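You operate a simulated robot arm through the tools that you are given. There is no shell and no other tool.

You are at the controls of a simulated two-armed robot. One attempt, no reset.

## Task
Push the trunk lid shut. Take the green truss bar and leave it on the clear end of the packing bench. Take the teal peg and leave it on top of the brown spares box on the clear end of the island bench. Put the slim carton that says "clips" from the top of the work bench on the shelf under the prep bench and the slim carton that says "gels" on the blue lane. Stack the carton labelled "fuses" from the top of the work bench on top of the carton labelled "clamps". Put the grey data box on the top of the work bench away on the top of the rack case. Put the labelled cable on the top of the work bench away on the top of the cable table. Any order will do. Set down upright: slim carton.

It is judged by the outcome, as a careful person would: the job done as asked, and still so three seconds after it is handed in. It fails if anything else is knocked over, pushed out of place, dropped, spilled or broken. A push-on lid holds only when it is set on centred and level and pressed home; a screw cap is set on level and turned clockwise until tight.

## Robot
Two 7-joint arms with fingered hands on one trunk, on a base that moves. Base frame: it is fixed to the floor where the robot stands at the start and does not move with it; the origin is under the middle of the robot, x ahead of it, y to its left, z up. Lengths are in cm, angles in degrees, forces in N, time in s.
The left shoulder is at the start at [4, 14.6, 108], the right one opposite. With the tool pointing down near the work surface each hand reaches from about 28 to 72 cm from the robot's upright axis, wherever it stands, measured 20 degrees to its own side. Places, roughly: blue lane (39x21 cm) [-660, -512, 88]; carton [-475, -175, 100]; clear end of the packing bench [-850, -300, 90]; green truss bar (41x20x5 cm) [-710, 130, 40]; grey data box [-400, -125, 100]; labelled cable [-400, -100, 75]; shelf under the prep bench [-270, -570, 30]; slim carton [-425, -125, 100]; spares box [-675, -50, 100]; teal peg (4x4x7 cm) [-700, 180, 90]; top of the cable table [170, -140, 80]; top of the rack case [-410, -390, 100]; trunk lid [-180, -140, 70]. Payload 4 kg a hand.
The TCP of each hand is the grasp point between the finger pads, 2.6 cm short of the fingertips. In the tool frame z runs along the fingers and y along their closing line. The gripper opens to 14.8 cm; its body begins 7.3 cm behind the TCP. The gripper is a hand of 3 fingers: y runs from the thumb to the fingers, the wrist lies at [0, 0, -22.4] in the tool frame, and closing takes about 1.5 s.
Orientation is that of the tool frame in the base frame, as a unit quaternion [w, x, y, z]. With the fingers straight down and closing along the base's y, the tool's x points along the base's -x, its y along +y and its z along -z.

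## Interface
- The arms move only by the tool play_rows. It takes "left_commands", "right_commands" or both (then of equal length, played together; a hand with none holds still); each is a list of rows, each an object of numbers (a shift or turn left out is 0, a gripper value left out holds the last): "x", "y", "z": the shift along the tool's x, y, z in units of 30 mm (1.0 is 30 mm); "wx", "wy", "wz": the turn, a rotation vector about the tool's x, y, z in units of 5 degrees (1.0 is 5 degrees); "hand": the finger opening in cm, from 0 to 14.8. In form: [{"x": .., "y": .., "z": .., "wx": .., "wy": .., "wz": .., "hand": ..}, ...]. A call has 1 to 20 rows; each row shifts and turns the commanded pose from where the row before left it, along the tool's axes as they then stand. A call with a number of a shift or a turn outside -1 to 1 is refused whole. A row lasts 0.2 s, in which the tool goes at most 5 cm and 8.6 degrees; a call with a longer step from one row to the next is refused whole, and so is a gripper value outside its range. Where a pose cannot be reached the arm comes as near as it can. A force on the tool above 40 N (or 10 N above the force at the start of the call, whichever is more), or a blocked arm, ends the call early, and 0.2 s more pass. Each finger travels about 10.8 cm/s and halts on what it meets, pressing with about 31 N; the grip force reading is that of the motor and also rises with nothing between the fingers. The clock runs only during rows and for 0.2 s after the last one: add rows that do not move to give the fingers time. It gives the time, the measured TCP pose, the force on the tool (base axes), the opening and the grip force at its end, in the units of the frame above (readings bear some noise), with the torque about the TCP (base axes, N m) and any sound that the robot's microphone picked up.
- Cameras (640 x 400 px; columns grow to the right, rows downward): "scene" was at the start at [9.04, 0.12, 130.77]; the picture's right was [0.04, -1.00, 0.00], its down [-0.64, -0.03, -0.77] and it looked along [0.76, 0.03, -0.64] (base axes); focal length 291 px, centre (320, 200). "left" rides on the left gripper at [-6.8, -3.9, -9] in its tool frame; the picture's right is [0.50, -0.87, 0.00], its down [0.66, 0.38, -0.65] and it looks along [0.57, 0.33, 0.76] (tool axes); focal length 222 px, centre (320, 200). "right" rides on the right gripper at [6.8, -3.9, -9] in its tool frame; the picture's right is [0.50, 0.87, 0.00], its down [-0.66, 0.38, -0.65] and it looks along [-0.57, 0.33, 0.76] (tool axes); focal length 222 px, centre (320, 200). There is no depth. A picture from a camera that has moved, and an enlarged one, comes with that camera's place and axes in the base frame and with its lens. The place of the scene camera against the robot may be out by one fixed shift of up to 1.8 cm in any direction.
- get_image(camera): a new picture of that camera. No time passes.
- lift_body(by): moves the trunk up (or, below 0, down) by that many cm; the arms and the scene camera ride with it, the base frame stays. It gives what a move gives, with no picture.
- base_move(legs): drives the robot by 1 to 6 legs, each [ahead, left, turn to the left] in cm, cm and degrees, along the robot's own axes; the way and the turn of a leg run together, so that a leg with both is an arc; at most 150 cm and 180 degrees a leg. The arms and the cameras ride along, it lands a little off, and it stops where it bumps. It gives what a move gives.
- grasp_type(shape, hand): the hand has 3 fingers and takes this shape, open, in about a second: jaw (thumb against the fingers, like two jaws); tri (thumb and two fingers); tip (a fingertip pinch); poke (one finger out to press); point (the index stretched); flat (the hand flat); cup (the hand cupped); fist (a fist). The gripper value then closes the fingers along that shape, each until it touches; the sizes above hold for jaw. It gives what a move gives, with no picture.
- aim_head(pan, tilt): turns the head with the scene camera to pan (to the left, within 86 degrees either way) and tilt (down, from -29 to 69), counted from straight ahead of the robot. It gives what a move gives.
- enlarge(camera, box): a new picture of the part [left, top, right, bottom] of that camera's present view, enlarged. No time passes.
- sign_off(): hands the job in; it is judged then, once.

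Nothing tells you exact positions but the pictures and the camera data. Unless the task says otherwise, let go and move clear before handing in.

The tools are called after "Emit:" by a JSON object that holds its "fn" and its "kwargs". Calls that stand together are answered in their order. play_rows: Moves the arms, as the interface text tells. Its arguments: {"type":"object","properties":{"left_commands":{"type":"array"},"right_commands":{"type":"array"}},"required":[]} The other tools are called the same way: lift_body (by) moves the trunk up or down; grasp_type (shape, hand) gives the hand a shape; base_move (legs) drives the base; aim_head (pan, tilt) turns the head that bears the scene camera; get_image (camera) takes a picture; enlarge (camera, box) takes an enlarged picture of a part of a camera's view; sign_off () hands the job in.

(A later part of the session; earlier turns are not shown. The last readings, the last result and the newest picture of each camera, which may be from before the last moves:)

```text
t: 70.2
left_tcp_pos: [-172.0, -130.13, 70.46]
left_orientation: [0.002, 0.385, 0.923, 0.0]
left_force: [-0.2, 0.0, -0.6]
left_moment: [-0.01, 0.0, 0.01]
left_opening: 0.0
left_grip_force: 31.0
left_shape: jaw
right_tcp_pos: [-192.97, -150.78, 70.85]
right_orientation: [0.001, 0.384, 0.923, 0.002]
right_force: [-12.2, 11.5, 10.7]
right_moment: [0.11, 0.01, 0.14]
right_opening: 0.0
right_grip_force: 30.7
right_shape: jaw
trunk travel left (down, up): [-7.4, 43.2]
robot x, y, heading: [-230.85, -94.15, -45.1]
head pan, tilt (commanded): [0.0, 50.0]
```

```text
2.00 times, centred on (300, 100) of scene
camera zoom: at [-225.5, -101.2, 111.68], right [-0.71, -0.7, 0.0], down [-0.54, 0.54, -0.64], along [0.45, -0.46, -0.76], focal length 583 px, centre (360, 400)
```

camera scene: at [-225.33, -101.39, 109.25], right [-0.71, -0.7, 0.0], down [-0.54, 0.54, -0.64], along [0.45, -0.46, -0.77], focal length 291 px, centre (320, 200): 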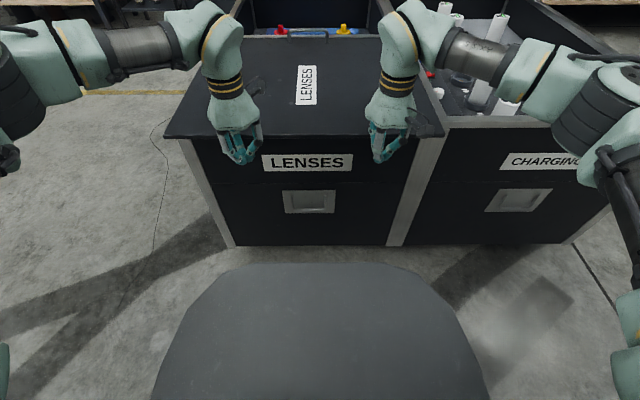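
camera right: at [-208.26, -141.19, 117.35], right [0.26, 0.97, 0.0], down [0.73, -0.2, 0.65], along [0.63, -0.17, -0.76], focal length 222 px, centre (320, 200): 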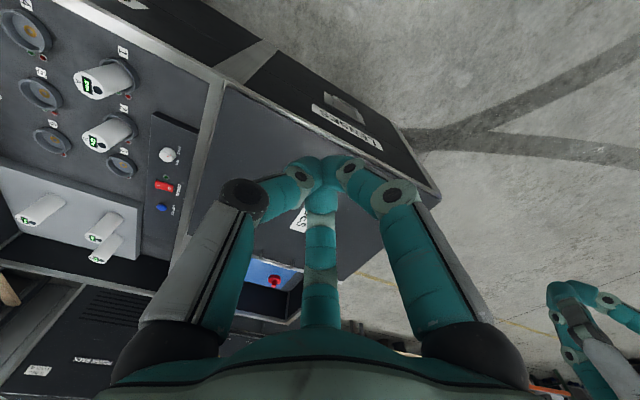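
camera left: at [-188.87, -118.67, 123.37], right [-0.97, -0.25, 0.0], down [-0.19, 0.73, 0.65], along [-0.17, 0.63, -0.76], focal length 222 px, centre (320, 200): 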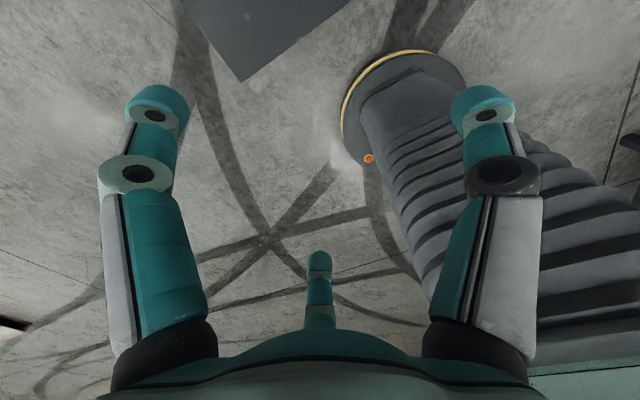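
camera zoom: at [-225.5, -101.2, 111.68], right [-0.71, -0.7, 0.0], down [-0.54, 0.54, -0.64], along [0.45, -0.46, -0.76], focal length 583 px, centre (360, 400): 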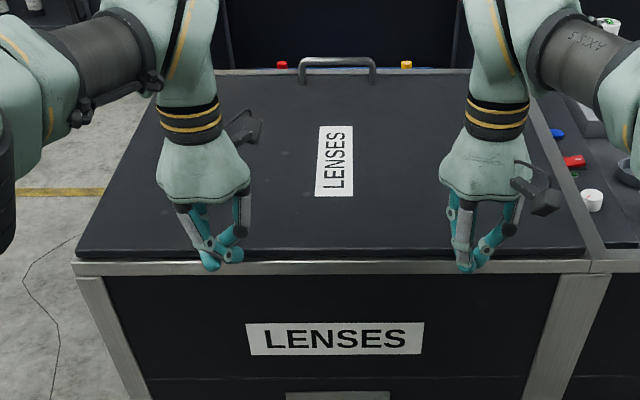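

Emit:
{"fn": "enlarge", "kwargs": {"camera": "scene", "box": [380, 90, 480, 152]}}

Emit:
{"fn": "enlarge", "kwargs": {"camera": "scene", "box": [160, 90, 260, 152]}}

Emit:
{"fn": "enlarge", "kwargs": {"camera": "scene", "box": [245, 10, 385, 98]}}

```text
6.40 times, centred on (430, 121) of scene
camera zoom: at [-225.5, -101.2, 111.68], right [-0.71, -0.7, 0.0], down [-0.54, 0.54, -0.64], along [0.45, -0.46, -0.76], focal length 1865 px, centre (-384, 706)
```

zoom: 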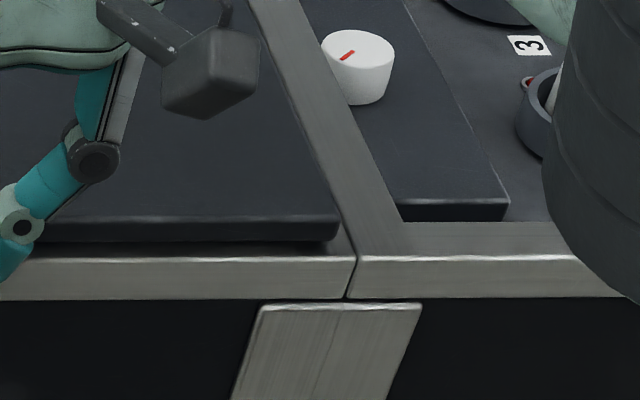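

```text
6.40 times, centred on (210, 121) of scene
camera zoom: at [-225.5, -101.2, 111.68], right [-0.71, -0.7, 0.0], down [-0.54, 0.54, -0.64], along [0.45, -0.46, -0.76], focal length 1865 px, centre (1024, 706)
```

zoom: 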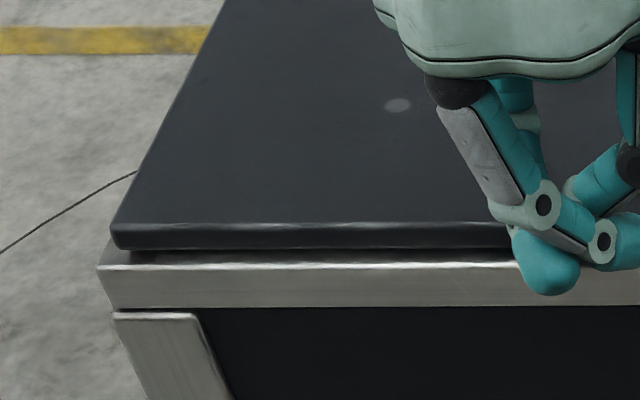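

```text
4.55 times, centred on (315, 54) of scene
camera zoom: at [-225.5, -101.2, 111.68], right [-0.71, -0.7, 0.0], down [-0.54, 0.54, -0.64], along [0.45, -0.46, -0.76], focal length 1324 px, centre (343, 864)
```

zoom: 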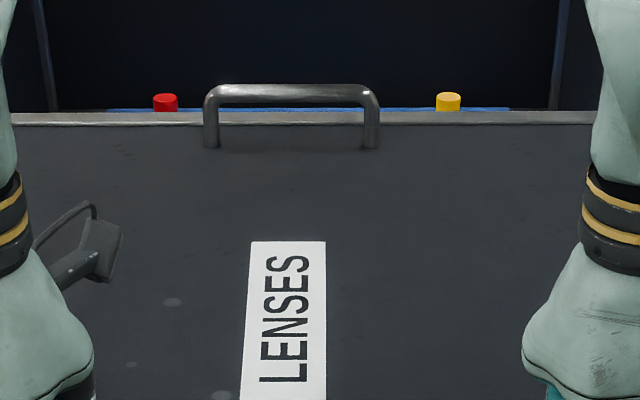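

The lid's front edge now lies on the rim. I lift the fingers 1 cm so they touch only the lid edge and give a last gentle push to find its stop.

Emit:
{"fn": "play_rows", "kwargs": {"left_commands": [{"x": 0.5}, {"z": -0.33}, {"x": -0.3}, {"x": -0.15}, {"x": -0.1}, {"x": -0.1}, {"x": -0.1}, {"x": -0.1}, {}], "right_commands": [{"x": 0.5}, {"z": -0.33}, {"x": -0.3}, {"x": -0.15}, {"x": -0.1}, {"x": -0.1}, {"x": -0.1}, {"x": -0.1}, {}]}}

Emit:
{"fn": "enlarge", "kwargs": {"camera": "scene", "box": [140, 0, 460, 200]}}

```text
t: 72.2
left_tcp_pos: [-171.21, -131.13, 71.49]
left_orientation: [0.001, 0.384, 0.923, -0.001]
left_force: [-0.5, -1.3, 0.0]
left_moment: [0.03, 0.02, -0.01]
left_opening: 0.01
left_grip_force: 31.3
left_shape: jaw
right_tcp_pos: [-192.22, -151.84, 71.61]
right_orientation: [0.002, 0.384, 0.923, 0.0]
right_force: [-14.7, 8.4, 0.9]
right_moment: [0.18, 0.29, -0.01]
right_opening: 0.0
right_grip_force: 30.8
right_shape: jaw
trunk travel left (down, up): [-7.4, 43.2]
robot x, y, heading: [-230.86, -94.14, -45.4]
head pan, tilt (commanded): [0.0, 50.0]
```

```text
2.00 times, centred on (300, 100) of scene
camera zoom: at [-225.47, -101.32, 111.67], right [-0.71, -0.7, 0.0], down [-0.54, 0.54, -0.64], along [0.45, -0.46, -0.77], focal length 583 px, centre (360, 400)
```

zoom: 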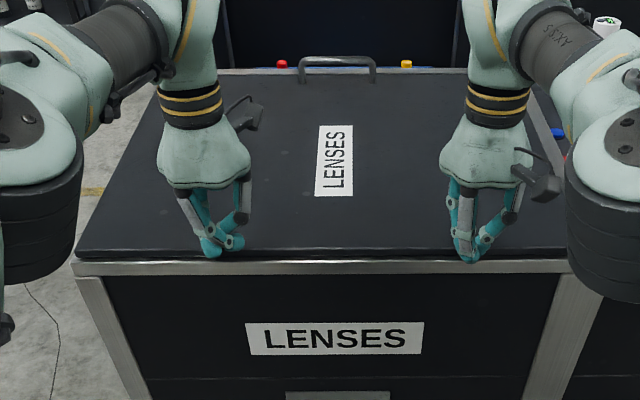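

The right hand meets a firm stop at 17 N with the lid not moving, so the lid is home. I back off and go to the work bench.

Emit:
{"fn": "play_rows", "kwargs": {"left_commands": [{"x": 1}, {"x": 1}, {"x": 1}, {"x": 1}, {"x": 1}, {"x": 1, "hand": 14.8}, {"hand": 14.8}, {"hand": 14.8}], "right_commands": [{"x": 1}, {"x": 1}, {"x": 1}, {"x": 1}, {"x": 1}, {"x": 1, "hand": 14.8}, {"hand": 14.8}, {"hand": 14.8}]}}

Emit:
{"fn": "lift_body", "kwargs": {"by": 42}}

Emit:
{"fn": "base_move", "kwargs": {"legs": [[-60, 0, 0], [0, 0, -135]]}}

Emit:
{"fn": "aim_head", "kwargs": {"pan": 15, "tilt": 20}}

Emit:
{"fn": "get_image", "kwargs": {"camera": "scene"}}

```text
t: 74.0
left_tcp_pos: [-183.8, -118.15, 71.41]
left_orientation: [0.0, 0.384, 0.923, 0.0]
left_force: [-0.1, -1.2, -0.2]
left_moment: [-0.04, 0.02, 0.0]
left_opening: 14.77
left_grip_force: 0.1
left_shape: jaw
right_tcp_pos: [-204.95, -139.1, 71.64]
right_orientation: [0.0, 0.385, 0.923, 0.0]
right_force: [0.0, 0.7, 0.1]
right_moment: [0.02, 0.02, 0.02]
right_opening: 14.78
right_grip_force: 0.1
right_shape: jaw
trunk travel left (down, up): [-7.4, 43.2]
robot x, y, heading: [-230.48, -94.38, -45.0]
head pan, tilt (commanded): [0.0, 50.0]
```

```text
refused: 42 is not a number from -40 to 40
```

```text
t: 82.9
left_tcp_pos: [-322.73, -68.32, 71.42]
left_orientation: [0.0, 1.0, 0.003, 0.0]
left_force: [-0.5, -0.3, -0.6]
left_moment: [0.04, -0.05, 0.0]
left_opening: 14.79
left_grip_force: 0.1
left_shape: jaw
right_tcp_pos: [-322.91, -38.62, 71.44]
right_orientation: [-0.001, 1.0, 0.003, 0.0]
right_force: [0.3, 0.4, -0.5]
right_moment: [-0.03, 0.01, -0.01]
right_opening: 14.78
right_grip_force: 0.0
right_shape: jaw
trunk travel left (down, up): [-7.4, 43.2]
robot x, y, heading: [-273.21, -51.97, -179.8]
head pan, tilt (commanded): [0.0, 50.0]
```

```text
t: 83.9
left_tcp_pos: [-322.85, -68.31, 71.39]
left_orientation: [0.0, 1.0, 0.002, 0.0]
left_force: [0.0, -1.0, -1.1]
left_moment: [0.04, -0.01, -0.01]
left_opening: 14.81
left_grip_force: 0.0
left_shape: jaw
right_tcp_pos: [-322.97, -38.6, 71.52]
right_orientation: [0.0, 1.0, 0.003, -0.001]
right_force: [-0.2, 0.0, 0.6]
right_moment: [0.0, 0.0, 0.03]
right_opening: 14.82
right_grip_force: 0.1
right_shape: jaw
trunk travel left (down, up): [-7.4, 43.2]
robot x, y, heading: [-272.74, -51.51, -179.6]
head pan, tilt (commanded): [15.0, 20.0]
```

```text
taken
camera scene: at [-285.4, -54.38, 116.2], right [-0.26, 0.96, 0.0], down [0.33, 0.09, -0.94], along [-0.91, -0.25, -0.34], focal length 291 px, centre (320, 200)
```

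scene: 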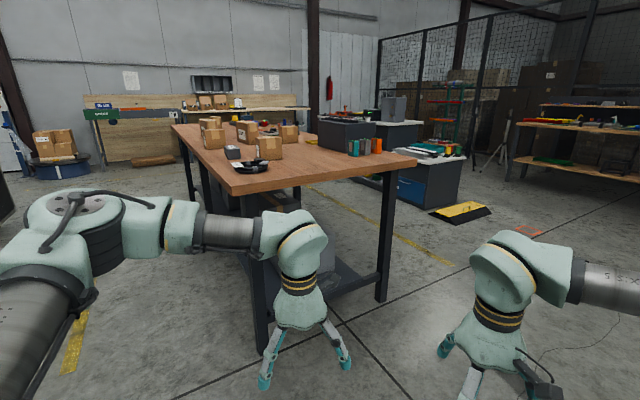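

Emit:
{"fn": "lift_body", "kwargs": {"by": 38}}

Emit:
{"fn": "aim_head", "kwargs": {"pan": 18, "tilt": 25}}

Emit:
{"fn": "enlarge", "kwargs": {"camera": "scene", "box": [100, 40, 420, 240]}}

```text
t: 87.5
left_tcp_pos: [-322.86, -68.42, 109.45]
left_orientation: [0.0, 1.0, 0.002, -0.001]
left_force: [0.2, 0.5, 0.5]
left_moment: [0.0, 0.0, -0.04]
left_opening: 14.78
left_grip_force: 0.0
left_shape: jaw
right_tcp_pos: [-323.01, -38.67, 109.6]
right_orientation: [0.001, 1.0, 0.002, 0.0]
right_force: [-0.1, -0.4, 0.4]
right_moment: [0.0, 0.03, 0.03]
right_opening: 14.77
right_grip_force: 0.1
right_shape: jaw
trunk travel left (down, up): [-45.4, 5.2]
robot x, y, heading: [-272.76, -51.47, -179.6]
head pan, tilt (commanded): [15.0, 20.0]
```

```text
t: 88.2
left_tcp_pos: [-322.87, -68.47, 109.61]
left_orientation: [0.001, 1.0, 0.003, 0.001]
left_force: [0.1, -0.1, -1.3]
left_moment: [-0.02, 0.0, 0.01]
left_opening: 14.81
left_grip_force: 0.1
left_shape: jaw
right_tcp_pos: [-322.97, -38.6, 109.62]
right_orientation: [0.001, 1.0, 0.003, 0.0]
right_force: [0.7, -0.6, 0.3]
right_moment: [-0.01, -0.01, -0.01]
right_opening: 14.78
right_grip_force: 0.1
right_shape: jaw
trunk travel left (down, up): [-45.4, 5.2]
robot x, y, heading: [-272.85, -51.33, -179.8]
head pan, tilt (commanded): [18.0, 25.0]
```

```text
2.00 times, centred on (260, 140) of scene
camera zoom: at [-285.18, -54.82, 153.54], right [-0.31, 0.95, 0.0], down [0.4, 0.13, -0.91], along [-0.86, -0.28, -0.42], focal length 583 px, centre (440, 320)
```

zoom: 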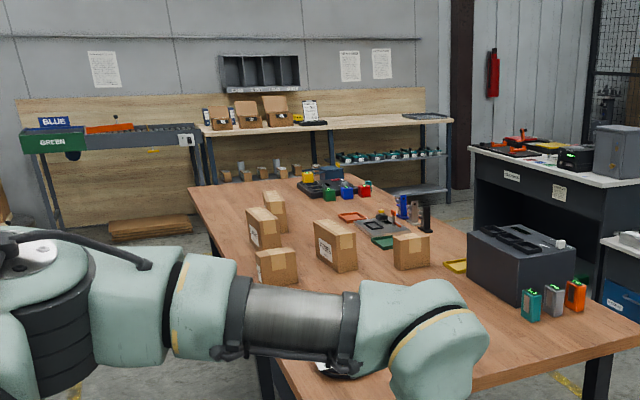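

Emit:
{"fn": "get_image", "kwargs": {"camera": "scene"}}

Emit:
{"fn": "enlarge", "kwargs": {"camera": "scene", "box": [200, 110, 340, 200]}}

```text
taken
camera scene: at [-285.18, -54.82, 153.54], right [-0.31, 0.95, 0.0], down [0.4, 0.13, -0.91], along [-0.86, -0.28, -0.42], focal length 291 px, centre (320, 200)
```

scene: 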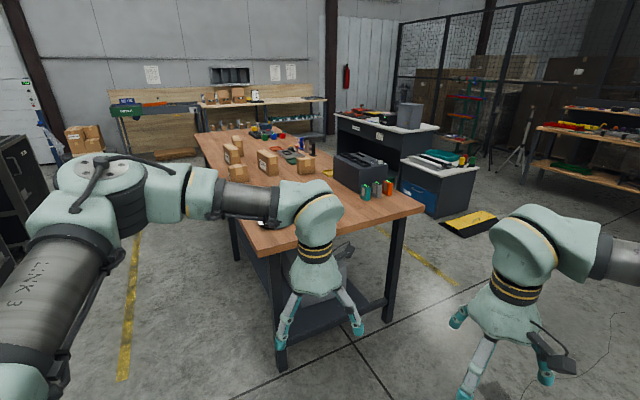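

```text
4.44 times, centred on (270, 155) of scene
camera zoom: at [-285.18, -54.82, 153.54], right [-0.31, 0.95, 0.0], down [0.4, 0.13, -0.91], along [-0.86, -0.28, -0.42], focal length 1295 px, centre (542, 400)
```

zoom: 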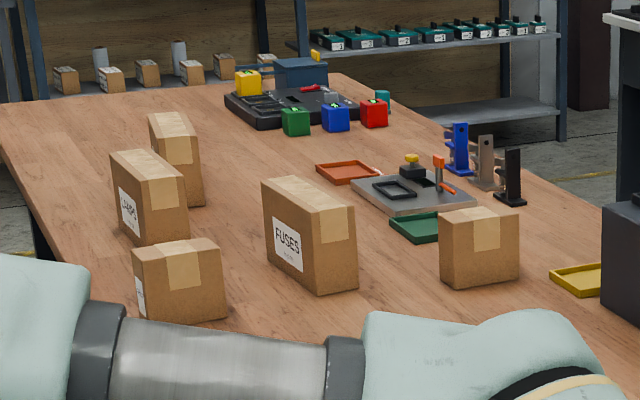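

The bench (top at about z 87) is turned 45°; its long side faces the trunk. I go along that side to where the cartons are.

Emit:
{"fn": "lift_body", "kwargs": {"by": 5}}

Emit:
{"fn": "base_move", "kwargs": {"legs": [[0, 0, 45], [0, 45, 0]]}}

Emit:
{"fn": "aim_head", "kwargs": {"pan": 0, "tilt": 20}}

Emit:
{"fn": "get_image", "kwargs": {"camera": "scene"}}

```text
t: 89.1
left_tcp_pos: [-322.96, -68.48, 114.33]
left_orientation: [-0.001, 1.0, 0.002, 0.0]
left_force: [0.4, 0.4, 0.5]
left_moment: [-0.04, 0.01, 0.04]
left_opening: 14.81
left_grip_force: 0.0
left_shape: jaw
right_tcp_pos: [-323.05, -38.74, 114.54]
right_orientation: [0.0, 1.0, 0.003, -0.001]
right_force: [0.1, -0.1, -0.7]
right_moment: [0.02, 0.01, 0.03]
right_opening: 14.81
right_grip_force: 0.1
right_shape: jaw
trunk travel left (down, up): [-50.4, 0.2]
robot x, y, heading: [-273.16, -51.78, -179.6]
head pan, tilt (commanded): [18.0, 25.0]
```

```text
t: 93.9
left_tcp_pos: [-263.07, -129.46, 114.44]
left_orientation: [0.001, 0.917, 0.398, 0.0]
left_force: [-0.1, 0.3, 0.2]
left_moment: [0.01, 0.0, 0.03]
left_opening: 14.78
left_grip_force: 0.2
left_shape: jaw
right_tcp_pos: [-284.8, -109.03, 114.43]
right_orientation: [0.001, 0.917, 0.398, 0.0]
right_force: [-1.2, 0.2, 0.1]
right_moment: [0.0, 0.0, 0.03]
right_opening: 14.76
right_grip_force: 0.3
right_shape: jaw
trunk travel left (down, up): [-50.4, 0.2]
robot x, y, heading: [-240.83, -82.11, -132.9]
head pan, tilt (commanded): [18.0, 25.0]
```

```text
t: 94.7
left_tcp_pos: [-262.89, -129.58, 114.45]
left_orientation: [0.0, 0.917, 0.399, 0.0]
left_force: [0.0, -0.4, -0.3]
left_moment: [0.05, 0.01, 0.03]
left_opening: 14.81
left_grip_force: 0.1
left_shape: jaw
right_tcp_pos: [-284.59, -109.28, 114.54]
right_orientation: [0.001, 0.917, 0.399, 0.001]
right_force: [-0.4, -0.9, -0.8]
right_moment: [-0.01, -0.01, 0.03]
right_opening: 14.79
right_grip_force: 0.0
right_shape: jaw
trunk travel left (down, up): [-50.4, 0.2]
robot x, y, heading: [-241.04, -81.82, -133.4]
head pan, tilt (commanded): [0.0, 20.0]
```

```text
taken
camera scene: at [-250.0, -90.37, 159.23], right [-0.73, 0.68, 0.0], down [0.23, 0.25, -0.94], along [-0.64, -0.69, -0.34], focal length 291 px, centre (320, 200)
```

scene: 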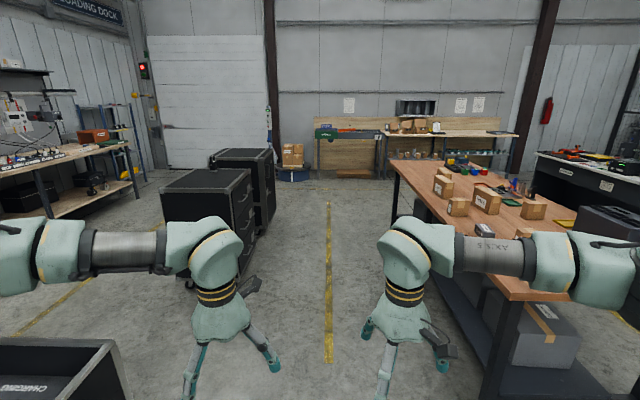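

Emit:
{"fn": "enlarge", "kwargs": {"camera": "scene", "box": [380, 140, 600, 300]}}

Emit:
{"fn": "enlarge", "kwargs": {"camera": "scene", "box": [130, 90, 350, 240]}}

Emit:
{"fn": "enlarge", "kwargs": {"camera": "scene", "box": [300, 80, 540, 190]}}

```text
2.50 times, centred on (490, 220) of scene
camera zoom: at [-250.0, -90.37, 159.23], right [-0.73, 0.68, 0.0], down [0.23, 0.25, -0.94], along [-0.64, -0.69, -0.34], focal length 728 px, centre (-105, 150)
```

zoom: 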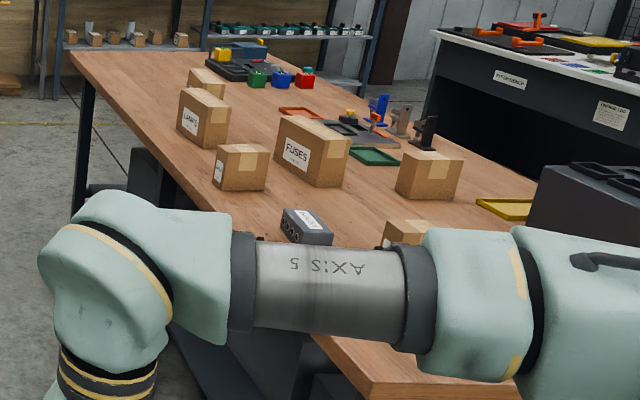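

```text
2.67 times, centred on (240, 165) of scene
camera zoom: at [-250.0, -90.37, 159.23], right [-0.73, 0.68, 0.0], down [0.23, 0.25, -0.94], along [-0.64, -0.69, -0.34], focal length 777 px, centre (533, 293)
```

zoom: 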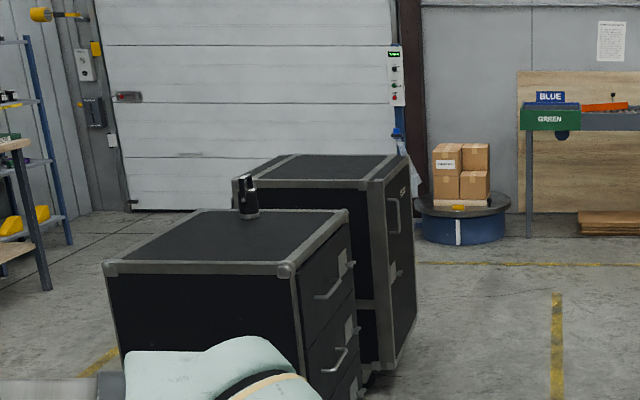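

```text
2.67 times, centred on (420, 135) of scene
camera zoom: at [-250.0, -90.37, 159.23], right [-0.73, 0.68, 0.0], down [0.23, 0.25, -0.94], along [-0.64, -0.69, -0.34], focal length 777 px, centre (53, 373)
```

zoom: 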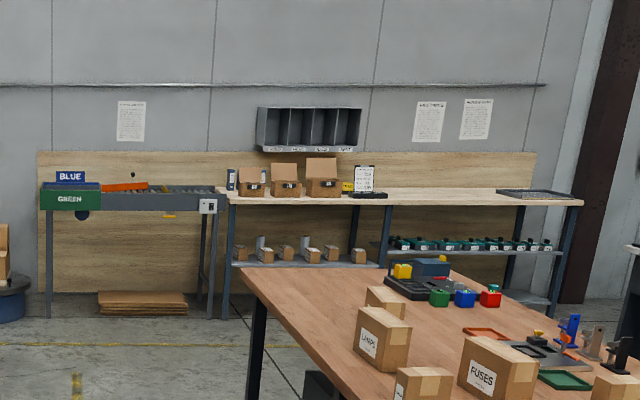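

Now I drive along the bench and turn to face it.

Emit:
{"fn": "base_move", "kwargs": {"legs": [[0, 0, -1.6], [100, 0, 0], [80, 0, 0], [0, 0, -90]]}}

Emit:
{"fn": "aim_head", "kwargs": {"pan": 0, "tilt": 40}}

Emit:
{"fn": "get_image", "kwargs": {"camera": "scene"}}

```text
t: 108.0
left_tcp_pos: [-411.88, -186.55, 114.34]
left_orientation: [0.001, 0.922, -0.386, 0.0]
left_force: [0.6, 0.4, 0.5]
left_moment: [-0.01, -0.03, -0.01]
left_opening: 14.8
left_grip_force: 0.1
left_shape: jaw
right_tcp_pos: [-390.64, -165.72, 114.56]
right_orientation: [0.0, 0.923, -0.386, 0.0]
right_force: [-0.1, 0.1, 0.4]
right_moment: [0.03, -0.04, -0.01]
right_opening: 14.78
right_grip_force: 0.1
right_shape: jaw
trunk travel left (down, up): [-50.4, 0.2]
robot x, y, heading: [-365.24, -210.65, 134.6]
head pan, tilt (commanded): [0.0, 20.0]
```

```text
t: 108.8
left_tcp_pos: [-412.02, -186.55, 114.48]
left_orientation: [0.001, 0.923, -0.386, 0.0]
left_force: [0.1, 0.8, 0.8]
left_moment: [0.0, -0.02, 0.01]
left_opening: 14.78
left_grip_force: 0.1
left_shape: jaw
right_tcp_pos: [-390.69, -165.52, 114.54]
right_orientation: [0.0, 0.922, -0.386, 0.0]
right_force: [0.0, -0.3, -0.4]
right_moment: [-0.01, 0.0, 0.01]
right_opening: 14.79
right_grip_force: 0.1
right_shape: jaw
trunk travel left (down, up): [-50.4, 0.2]
robot x, y, heading: [-365.08, -210.66, 134.7]
head pan, tilt (commanded): [0.0, 40.0]
```

```text
taken
camera scene: at [-373.96, -203.24, 156.1], right [0.71, 0.7, 0.0], down [0.45, -0.46, -0.77], along [-0.54, 0.55, -0.64], focal length 291 px, centre (320, 200)
```

scene: 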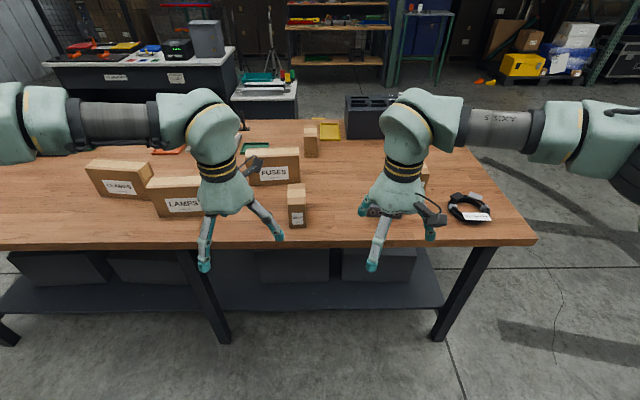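

Emit:
{"fn": "enlarge", "kwargs": {"camera": "scene", "box": [60, 110, 340, 250]}}

Emit:
{"fn": "enlarge", "kwargs": {"camera": "scene", "box": [280, 80, 540, 250]}}

```text
2.29 times, centred on (200, 180) of scene
camera zoom: at [-373.96, -203.24, 156.1], right [0.71, 0.7, 0.0], down [0.45, -0.46, -0.77], along [-0.54, 0.55, -0.64], focal length 666 px, centre (594, 246)
```

zoom: 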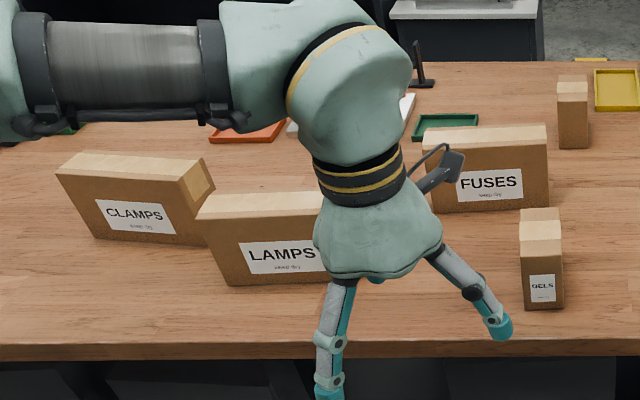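

```text
2.35 times, centred on (410, 165) of scene
camera zoom: at [-373.96, -203.24, 156.1], right [0.71, 0.7, 0.0], down [0.45, -0.46, -0.77], along [-0.54, 0.55, -0.64], focal length 686 px, centre (108, 282)
```

zoom: 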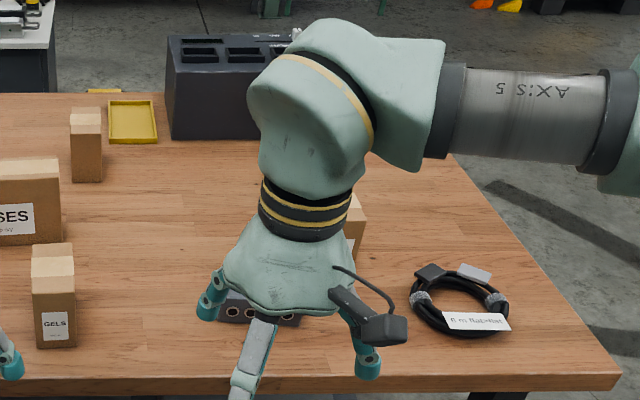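

I spread the hands apart to read all labels.

Emit:
{"fn": "play_rows", "kwargs": {"left_commands": [{"y": 1, "x": 0.5}, {"y": 1, "x": 0.5}, {"y": 1, "x": 0.5}, {"y": 1, "x": 0.5}, {"y": 1}, {"y": 1}], "right_commands": [{"y": -1, "x": 0.5}, {"y": -1, "x": 0.5}, {"y": -1, "x": 0.5}, {"y": -1, "x": 0.5}, {"y": -1}, {"y": -1}]}}

Emit:
{"fn": "get_image", "kwargs": {"camera": "scene"}}

Emit:
{"fn": "enlarge", "kwargs": {"camera": "scene", "box": [260, 110, 440, 240]}}

Emit:
{"fn": "enlarge", "kwargs": {"camera": "scene", "box": [380, 130, 540, 250]}}

Emit:
{"fn": "enlarge", "kwargs": {"camera": "scene", "box": [60, 110, 340, 250]}}

```text
t: 110.2
left_tcp_pos: [-420.49, -203.41, 114.34]
left_orientation: [0.0, 0.922, -0.386, 0.0]
left_force: [0.6, -0.5, 0.6]
left_moment: [0.0, 0.0, -0.02]
left_opening: 14.78
left_grip_force: 0.1
left_shape: jaw
right_tcp_pos: [-373.52, -157.06, 114.45]
right_orientation: [0.0, 0.923, -0.385, 0.0]
right_force: [-1.0, 0.4, 0.5]
right_moment: [0.02, 0.0, 0.01]
right_opening: 14.79
right_grip_force: 0.0
right_shape: jaw
trunk travel left (down, up): [-50.4, 0.2]
robot x, y, heading: [-364.91, -210.79, 134.6]
head pan, tilt (commanded): [0.0, 40.0]
```

```text
taken
camera scene: at [-373.92, -203.29, 156.1], right [0.71, 0.7, 0.0], down [0.45, -0.46, -0.77], along [-0.54, 0.55, -0.64], focal length 291 px, centre (320, 200)
```

scene: 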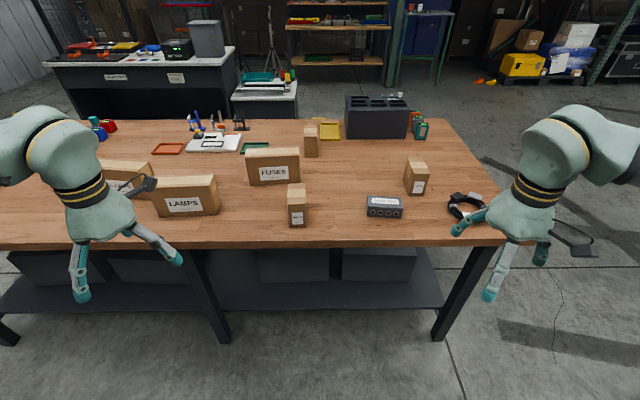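

```text
3.08 times, centred on (350, 175) of scene
camera zoom: at [-373.92, -203.29, 156.1], right [0.71, 0.7, 0.0], down [0.45, -0.46, -0.77], along [-0.54, 0.55, -0.64], focal length 896 px, centre (228, 277)
```

zoom: 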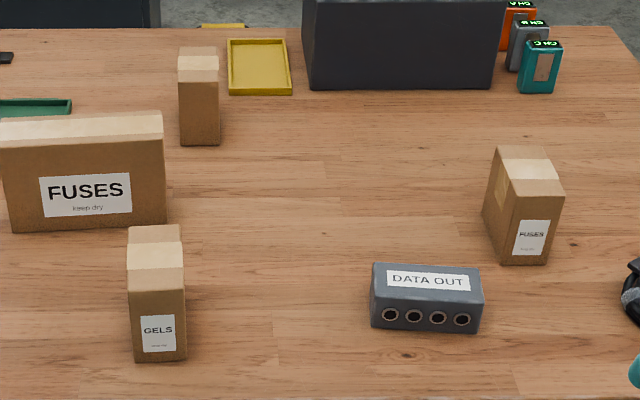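

```text
3.33 times, centred on (460, 190) of scene
camera zoom: at [-373.92, -203.29, 156.1], right [0.71, 0.7, 0.0], down [0.45, -0.46, -0.77], along [-0.54, 0.55, -0.64], focal length 971 px, centre (-147, 233)
```

zoom: 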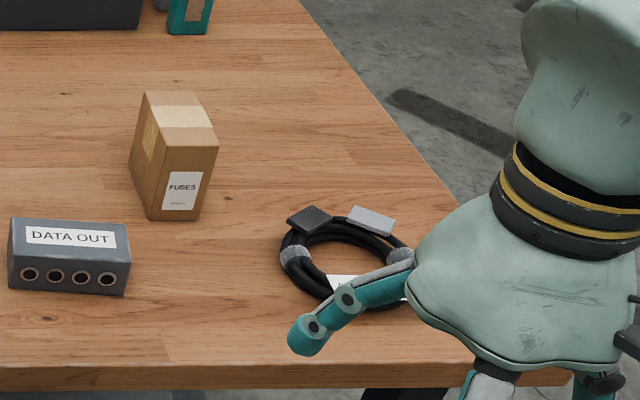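

```text
2.29 times, centred on (200, 180) of scene
camera zoom: at [-373.92, -203.29, 156.1], right [0.71, 0.7, 0.0], down [0.45, -0.46, -0.77], along [-0.54, 0.55, -0.64], focal length 666 px, centre (594, 246)
```

zoom: 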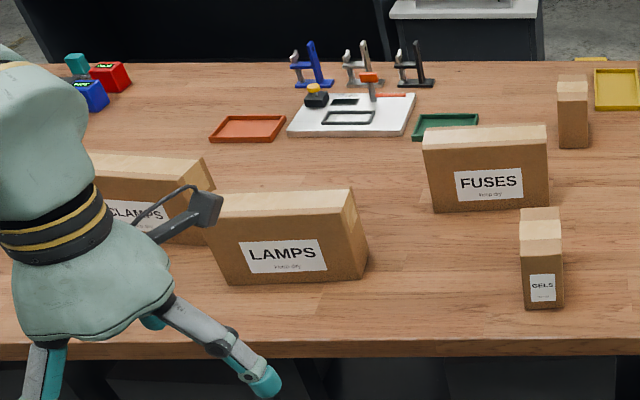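

Labels read: wide CLAMPS, LAMPS and FUSES, slim GELS near, slim FUSES right, DATA OUT box, the cable coil, and one slim carton with no label on this side (likely CLIPS). I check how close the base can get to the bench.

Emit:
{"fn": "aim_head", "kwargs": {"pan": 0, "tilt": 69}}

Emit:
{"fn": "get_image", "kwargs": {"camera": "scene"}}

Emit:
{"fn": "get_image", "kwargs": {"camera": "left"}}

Emit:
{"fn": "get_image", "kwargs": {"camera": "right"}}

```text
t: 111.2
left_tcp_pos: [-420.56, -203.39, 114.35]
left_orientation: [-0.001, 0.923, -0.385, 0.0]
left_force: [-0.6, 0.0, -0.5]
left_moment: [0.02, -0.04, 0.01]
left_opening: 14.8
left_grip_force: 0.1
left_shape: jaw
right_tcp_pos: [-373.71, -157.18, 114.52]
right_orientation: [0.0, 0.923, -0.385, 0.0]
right_force: [-0.7, 0.5, 0.1]
right_moment: [0.02, -0.01, 0.02]
right_opening: 14.8
right_grip_force: 0.0
right_shape: jaw
trunk travel left (down, up): [-50.4, 0.2]
robot x, y, heading: [-364.94, -210.66, 134.7]
head pan, tilt (commanded): [0.0, 68.8]
```

```text
taken
camera scene: at [-371.93, -205.32, 152.49], right [0.71, 0.7, 0.0], down [0.65, -0.66, -0.36], along [-0.26, 0.26, -0.93], focal length 291 px, centre (320, 200)
```

scene: 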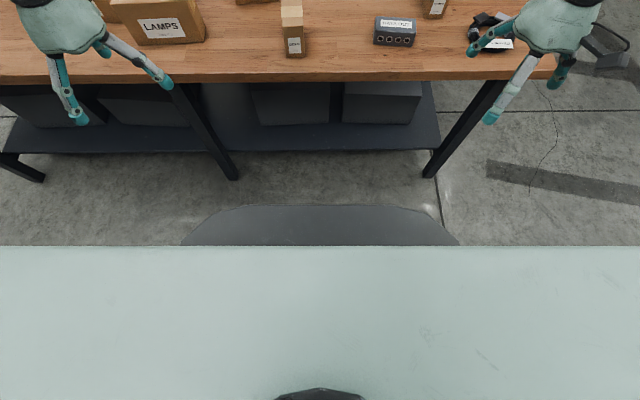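

```text
taken
camera left: at [-422.6, -195.75, 123.44], right [0.97, 0.25, 0.0], down [0.19, -0.73, 0.65], along [0.17, -0.63, -0.76], focal length 222 px, centre (320, 200)
```

left: 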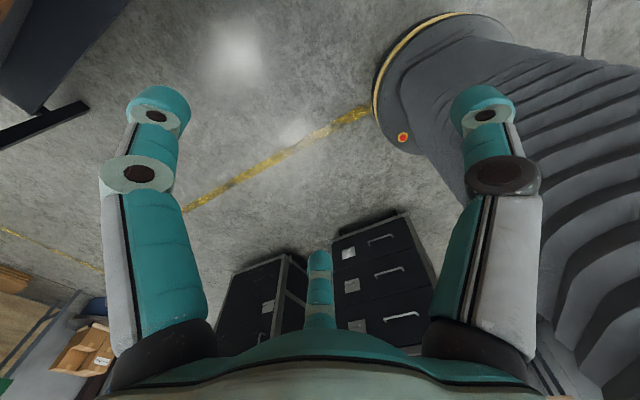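

```text
taken
camera right: at [-366.24, -159.17, 123.56], right [-0.26, -0.96, 0.0], down [-0.73, 0.2, 0.65], along [-0.63, 0.17, -0.76], focal length 222 px, centre (320, 200)
```

right: 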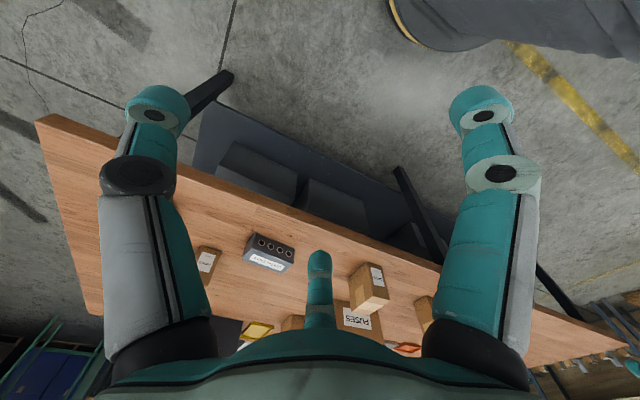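

Emit:
{"fn": "enlarge", "kwargs": {"camera": "right", "box": [180, 220, 400, 340]}}

Emit:
{"fn": "enlarge", "kwargs": {"camera": "scene", "box": [250, 0, 460, 90]}}

```text
2.91 times, centred on (290, 280) of right
camera zoom: at [-366.24, -159.17, 123.56], right [-0.26, -0.96, 0.0], down [-0.73, 0.2, 0.65], along [-0.63, 0.17, -0.76], focal length 646 px, centre (407, -33)
```

zoom: 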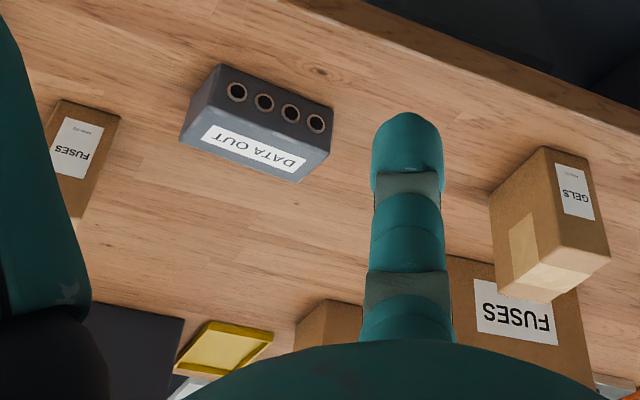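

```text
3.05 times, centred on (355, 45) of scene
camera zoom: at [-371.93, -205.32, 152.49], right [0.71, 0.7, 0.0], down [0.65, -0.66, -0.36], along [-0.26, 0.26, -0.93], focal length 888 px, centre (213, 672)
```

zoom: 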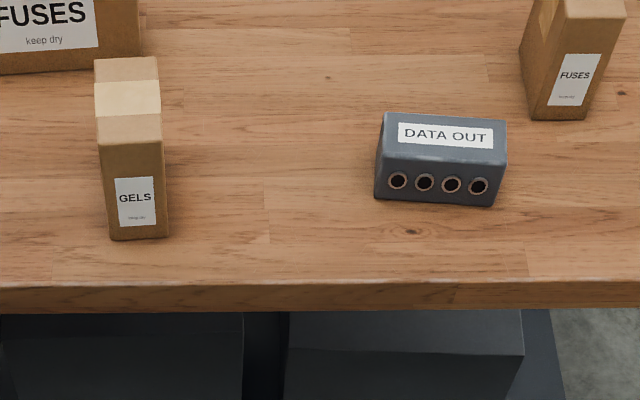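

I calibrate the scene camera against my own hands: close both and look at the fingertips.

Emit:
{"fn": "play_rows", "kwargs": {"left_commands": [{"hand": 0}, {"hand": 0}, {"hand": 0}, {"hand": 0}, {"hand": 0}, {"hand": 0}, {"hand": 0}, {"hand": 0}], "right_commands": [{"hand": 0}, {"hand": 0}, {"hand": 0}, {"hand": 0}, {"hand": 0}, {"hand": 0}, {"hand": 0}, {"hand": 0}]}}

Emit:
{"fn": "aim_head", "kwargs": {"pan": 0, "tilt": 45}}

Emit:
{"fn": "enlarge", "kwargs": {"camera": "scene", "box": [20, 150, 220, 300]}}

Emit:
{"fn": "enlarge", "kwargs": {"camera": "scene", "box": [420, 150, 620, 300]}}

```text
t: 113.0
left_tcp_pos: [-420.59, -203.39, 114.34]
left_orientation: [0.0, 0.923, -0.386, 0.0]
left_force: [-0.7, -0.4, 0.3]
left_moment: [-0.02, -0.02, -0.01]
left_opening: 0.01
left_grip_force: 30.8
left_shape: jaw
right_tcp_pos: [-373.65, -156.93, 114.28]
right_orientation: [0.0, 0.923, -0.385, 0.0]
right_force: [0.1, -0.7, -0.9]
right_moment: [0.03, 0.0, -0.02]
right_opening: 0.0
right_grip_force: 31.3
right_shape: jaw
trunk travel left (down, up): [-50.4, 0.2]
robot x, y, heading: [-364.86, -210.58, 134.7]
head pan, tilt (commanded): [0.0, 68.8]
```

```text
t: 113.8
left_tcp_pos: [-420.54, -203.41, 114.32]
left_orientation: [-0.001, 0.922, -0.386, 0.001]
left_force: [0.2, -0.4, 0.1]
left_moment: [0.0, 0.02, 0.02]
left_opening: 0.0
left_grip_force: 31.1
left_shape: jaw
right_tcp_pos: [-373.68, -157.06, 114.4]
right_orientation: [0.001, 0.923, -0.385, 0.0]
right_force: [-0.2, 1.3, 0.5]
right_moment: [0.0, 0.01, 0.02]
right_opening: 0.0
right_grip_force: 30.8
right_shape: jaw
trunk travel left (down, up): [-50.4, 0.2]
robot x, y, heading: [-364.96, -210.19, 134.5]
head pan, tilt (commanded): [0.0, 45.0]
```

```text
2.67 times, centred on (120, 225) of scene
camera zoom: at [-373.69, -203.53, 155.36], right [0.71, 0.7, 0.0], down [0.5, -0.5, -0.71], along [-0.5, 0.5, -0.71], focal length 777 px, centre (853, 133)
```

zoom: 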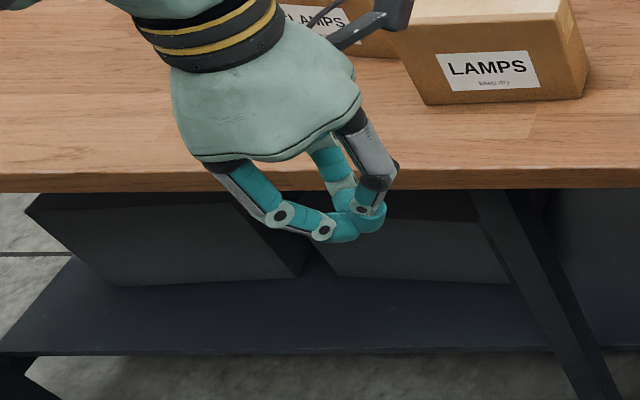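

```text
2.67 times, centred on (520, 225) of scene
camera zoom: at [-373.69, -203.53, 155.36], right [0.71, 0.7, 0.0], down [0.5, -0.5, -0.71], along [-0.5, 0.5, -0.71], focal length 777 px, centre (-213, 133)
```

zoom: 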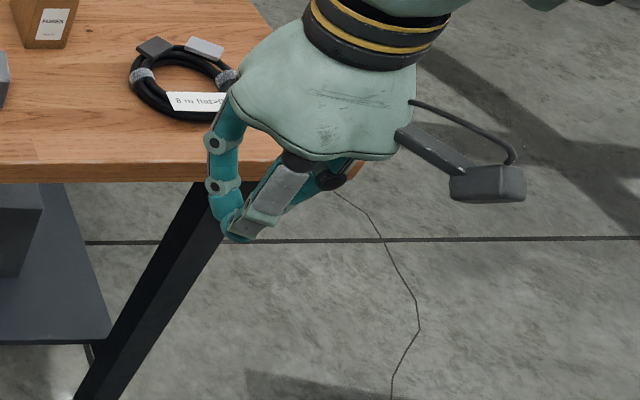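

Emit:
{"fn": "base_move", "kwargs": {"legs": [[30, 0, 0.3], [8, 0, 0]]}}

Emit:
{"fn": "get_image", "kwargs": {"camera": "scene"}}

Emit:
{"fn": "get_image", "kwargs": {"camera": "left"}}

Emit:
{"fn": "get_image", "kwargs": {"camera": "right"}}

```text
t: 116.5
left_tcp_pos: [-446.78, -177.39, 114.73]
left_orientation: [-0.001, 0.924, -0.384, -0.003]
left_force: [1.5, -0.5, 0.3]
left_moment: [0.03, 0.01, -0.02]
left_opening: 0.01
left_grip_force: 31.3
left_shape: jaw
right_tcp_pos: [-400.03, -130.77, 114.83]
right_orientation: [-0.001, 0.924, -0.383, -0.004]
right_force: [0.5, -0.5, 0.7]
right_moment: [0.0, 0.06, -0.03]
right_opening: 0.0
right_grip_force: 31.2
right_shape: jaw
trunk travel left (down, up): [-50.4, 0.2]
robot x, y, heading: [-391.81, -183.8, 134.9]
head pan, tilt (commanded): [0.0, 45.0]
```

```text
taken
camera scene: at [-399.66, -177.46, 155.45], right [0.71, 0.71, 0.0], down [0.5, -0.5, -0.71], along [-0.5, 0.5, -0.7], focal length 291 px, centre (320, 200)
```

scene: 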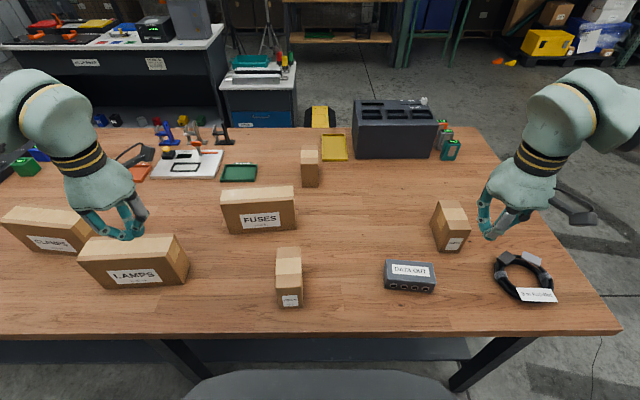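

```text
taken
camera left: at [-448.78, -169.83, 123.85], right [0.97, 0.26, 0.0], down [0.2, -0.73, 0.65], along [0.16, -0.63, -0.76], focal length 222 px, centre (320, 200)
```

left: 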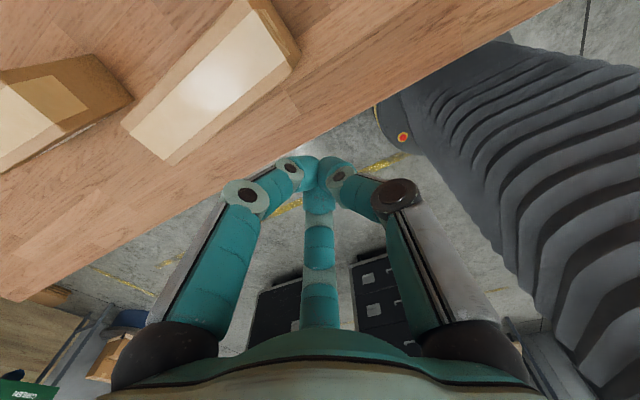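

```text
taken
camera right: at [-392.57, -132.9, 123.86], right [-0.26, -0.97, 0.0], down [-0.73, 0.19, 0.66], along [-0.64, 0.17, -0.75], focal length 222 px, centre (320, 200)
```

right: 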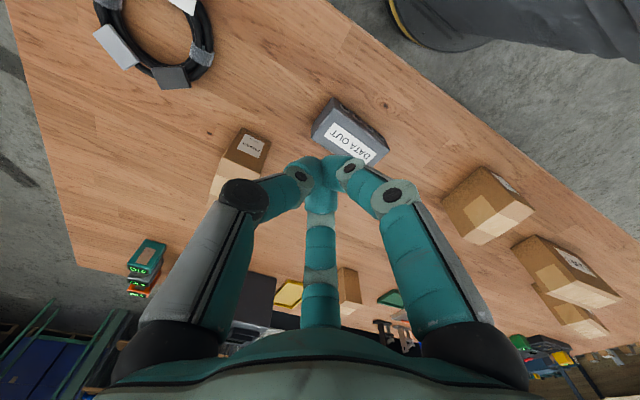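

Emit:
{"fn": "enlarge", "kwargs": {"camera": "right", "box": [300, 80, 400, 180]}}

Emit:
{"fn": "enlarge", "kwargs": {"camera": "right", "box": [430, 150, 640, 320]}}

Emit:
{"fn": "enlarge", "kwargs": {"camera": "scene", "box": [200, 170, 450, 320]}}

Emit:
{"fn": "enlarge", "kwargs": {"camera": "scene", "box": [0, 180, 200, 300]}}

```text
4.00 times, centred on (350, 130) of right
camera zoom: at [-392.57, -132.9, 123.86], right [-0.26, -0.97, 0.0], down [-0.73, 0.19, 0.66], along [-0.64, 0.17, -0.75], focal length 888 px, centre (200, 480)
```

zoom: 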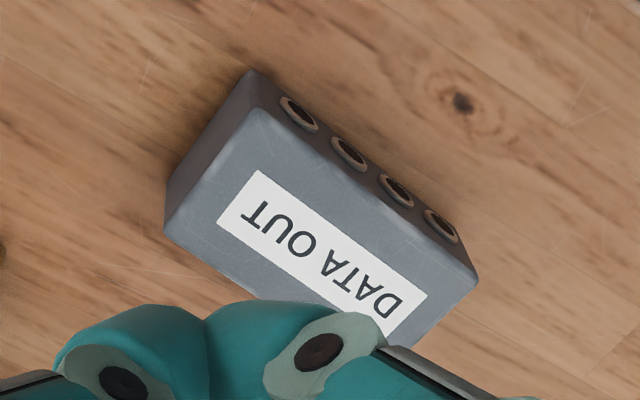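

```text
2.35 times, centred on (535, 235) of right
camera zoom: at [-392.57, -132.9, 123.86], right [-0.26, -0.97, 0.0], down [-0.73, 0.19, 0.66], along [-0.64, 0.17, -0.75], focal length 523 px, centre (-186, 118)
```

zoom: 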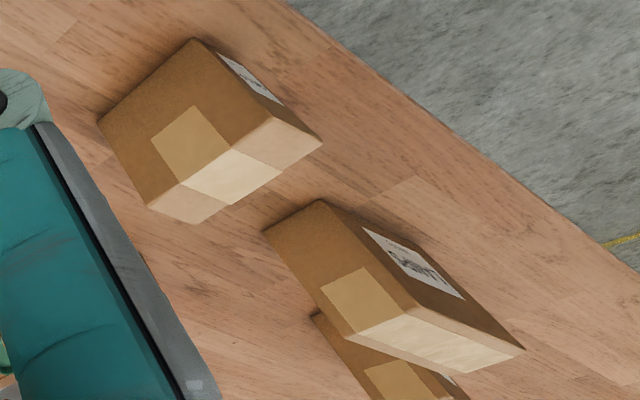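

```text
2.56 times, centred on (325, 245) of scene
camera zoom: at [-399.66, -177.46, 155.45], right [0.71, 0.71, 0.0], down [0.5, -0.5, -0.71], along [-0.5, 0.5, -0.7], focal length 746 px, centre (307, 85)
```

zoom: 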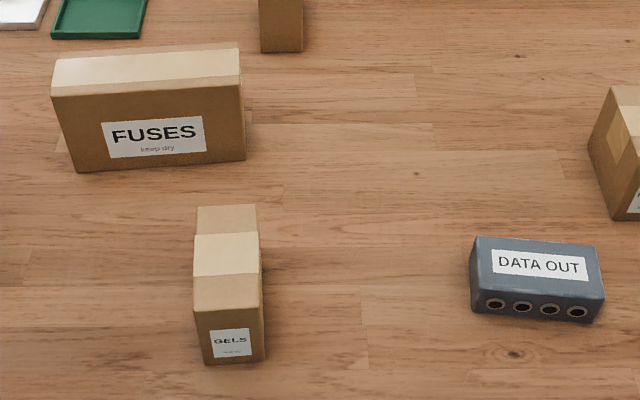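

```text
3.20 times, centred on (100, 240) of scene
camera zoom: at [-399.66, -177.46, 155.45], right [0.71, 0.71, 0.0], down [0.5, -0.5, -0.71], along [-0.5, 0.5, -0.7], focal length 932 px, centre (1024, 72)
```

zoom: 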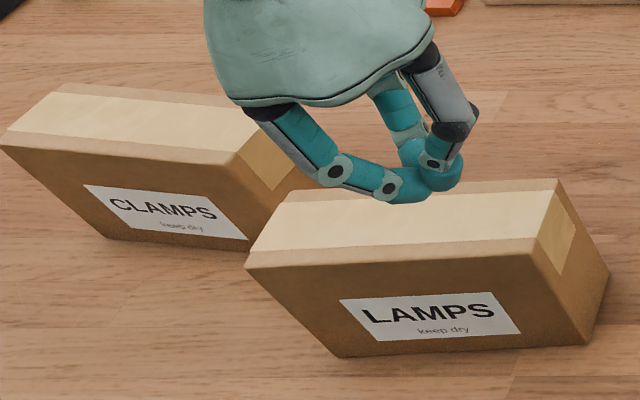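

Emit:
{"fn": "play_rows", "kwargs": {"right_commands": [{}, {}, {}, {}]}}

Emit:
{"fn": "enlarge", "kwargs": {"camera": "right", "box": [300, 80, 400, 180]}}

Emit:
{"fn": "enlarge", "kwargs": {"camera": "right", "box": [430, 150, 640, 320]}}

Emit:
{"fn": "enlarge", "kwargs": {"camera": "scene", "box": [200, 170, 450, 320]}}

Emit:
{"fn": "enlarge", "kwargs": {"camera": "scene", "box": [0, 180, 200, 300]}}

```text
t: 117.5
left_tcp_pos: [-447.48, -176.79, 114.32]
left_orientation: [0.0, 0.924, -0.383, -0.001]
left_force: [-0.5, 0.3, -0.4]
left_moment: [0.01, -0.01, -0.03]
left_opening: 0.01
left_grip_force: 31.3
left_shape: jaw
right_tcp_pos: [-400.7, -130.28, 114.57]
right_orientation: [0.0, 0.924, -0.382, 0.001]
right_force: [-0.4, 0.0, -0.8]
right_moment: [0.02, 0.02, -0.03]
right_opening: 0.0
right_grip_force: 31.1
right_shape: jaw
trunk travel left (down, up): [-50.4, 0.2]
robot x, y, heading: [-391.68, -183.74, 135.1]
head pan, tilt (commanded): [0.0, 45.0]
```

```text
4.00 times, centred on (350, 130) of right
camera zoom: at [-393.25, -132.23, 123.54], right [-0.26, -0.97, 0.0], down [-0.73, 0.2, 0.65], along [-0.63, 0.17, -0.76], focal length 888 px, centre (200, 480)
```

zoom: 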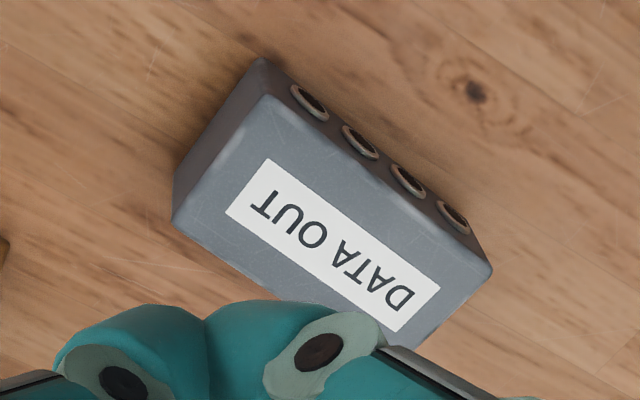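

```text
2.35 times, centred on (535, 235) of right
camera zoom: at [-393.25, -132.23, 123.54], right [-0.26, -0.97, 0.0], down [-0.73, 0.2, 0.65], along [-0.63, 0.17, -0.76], focal length 523 px, centre (-186, 118)
```

zoom: 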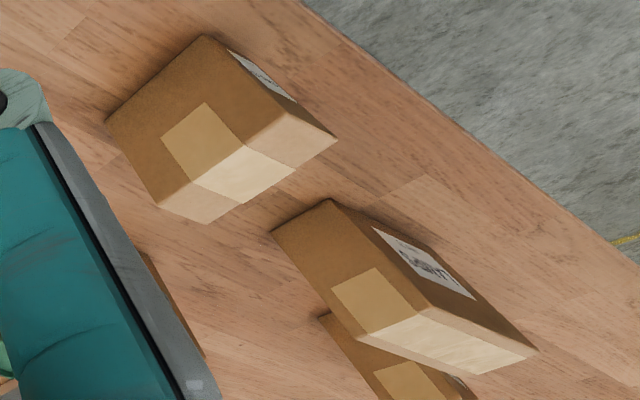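

```text
2.56 times, centred on (325, 245) of scene
camera zoom: at [-400.53, -176.6, 155.36], right [0.71, 0.71, 0.0], down [0.5, -0.5, -0.71], along [-0.5, 0.5, -0.71], focal length 746 px, centre (307, 85)
```

zoom: 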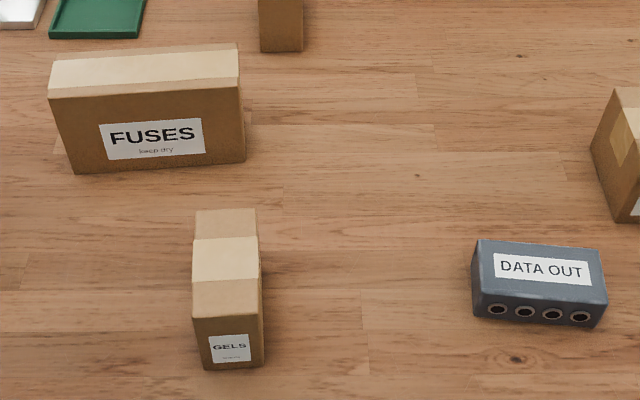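

```text
3.20 times, centred on (100, 240) of scene
camera zoom: at [-400.53, -176.6, 155.36], right [0.71, 0.71, 0.0], down [0.5, -0.5, -0.71], along [-0.5, 0.5, -0.71], focal length 932 px, centre (1024, 72)
```

zoom: 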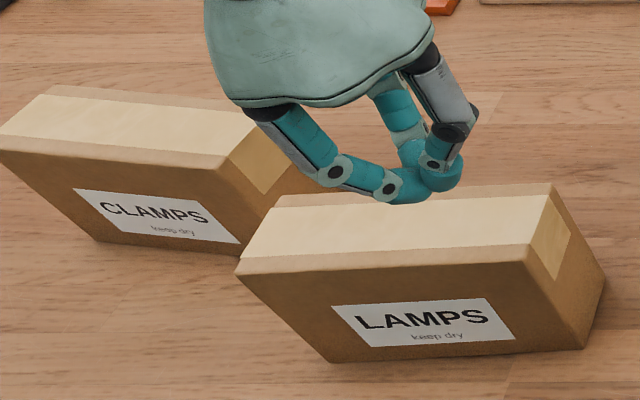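

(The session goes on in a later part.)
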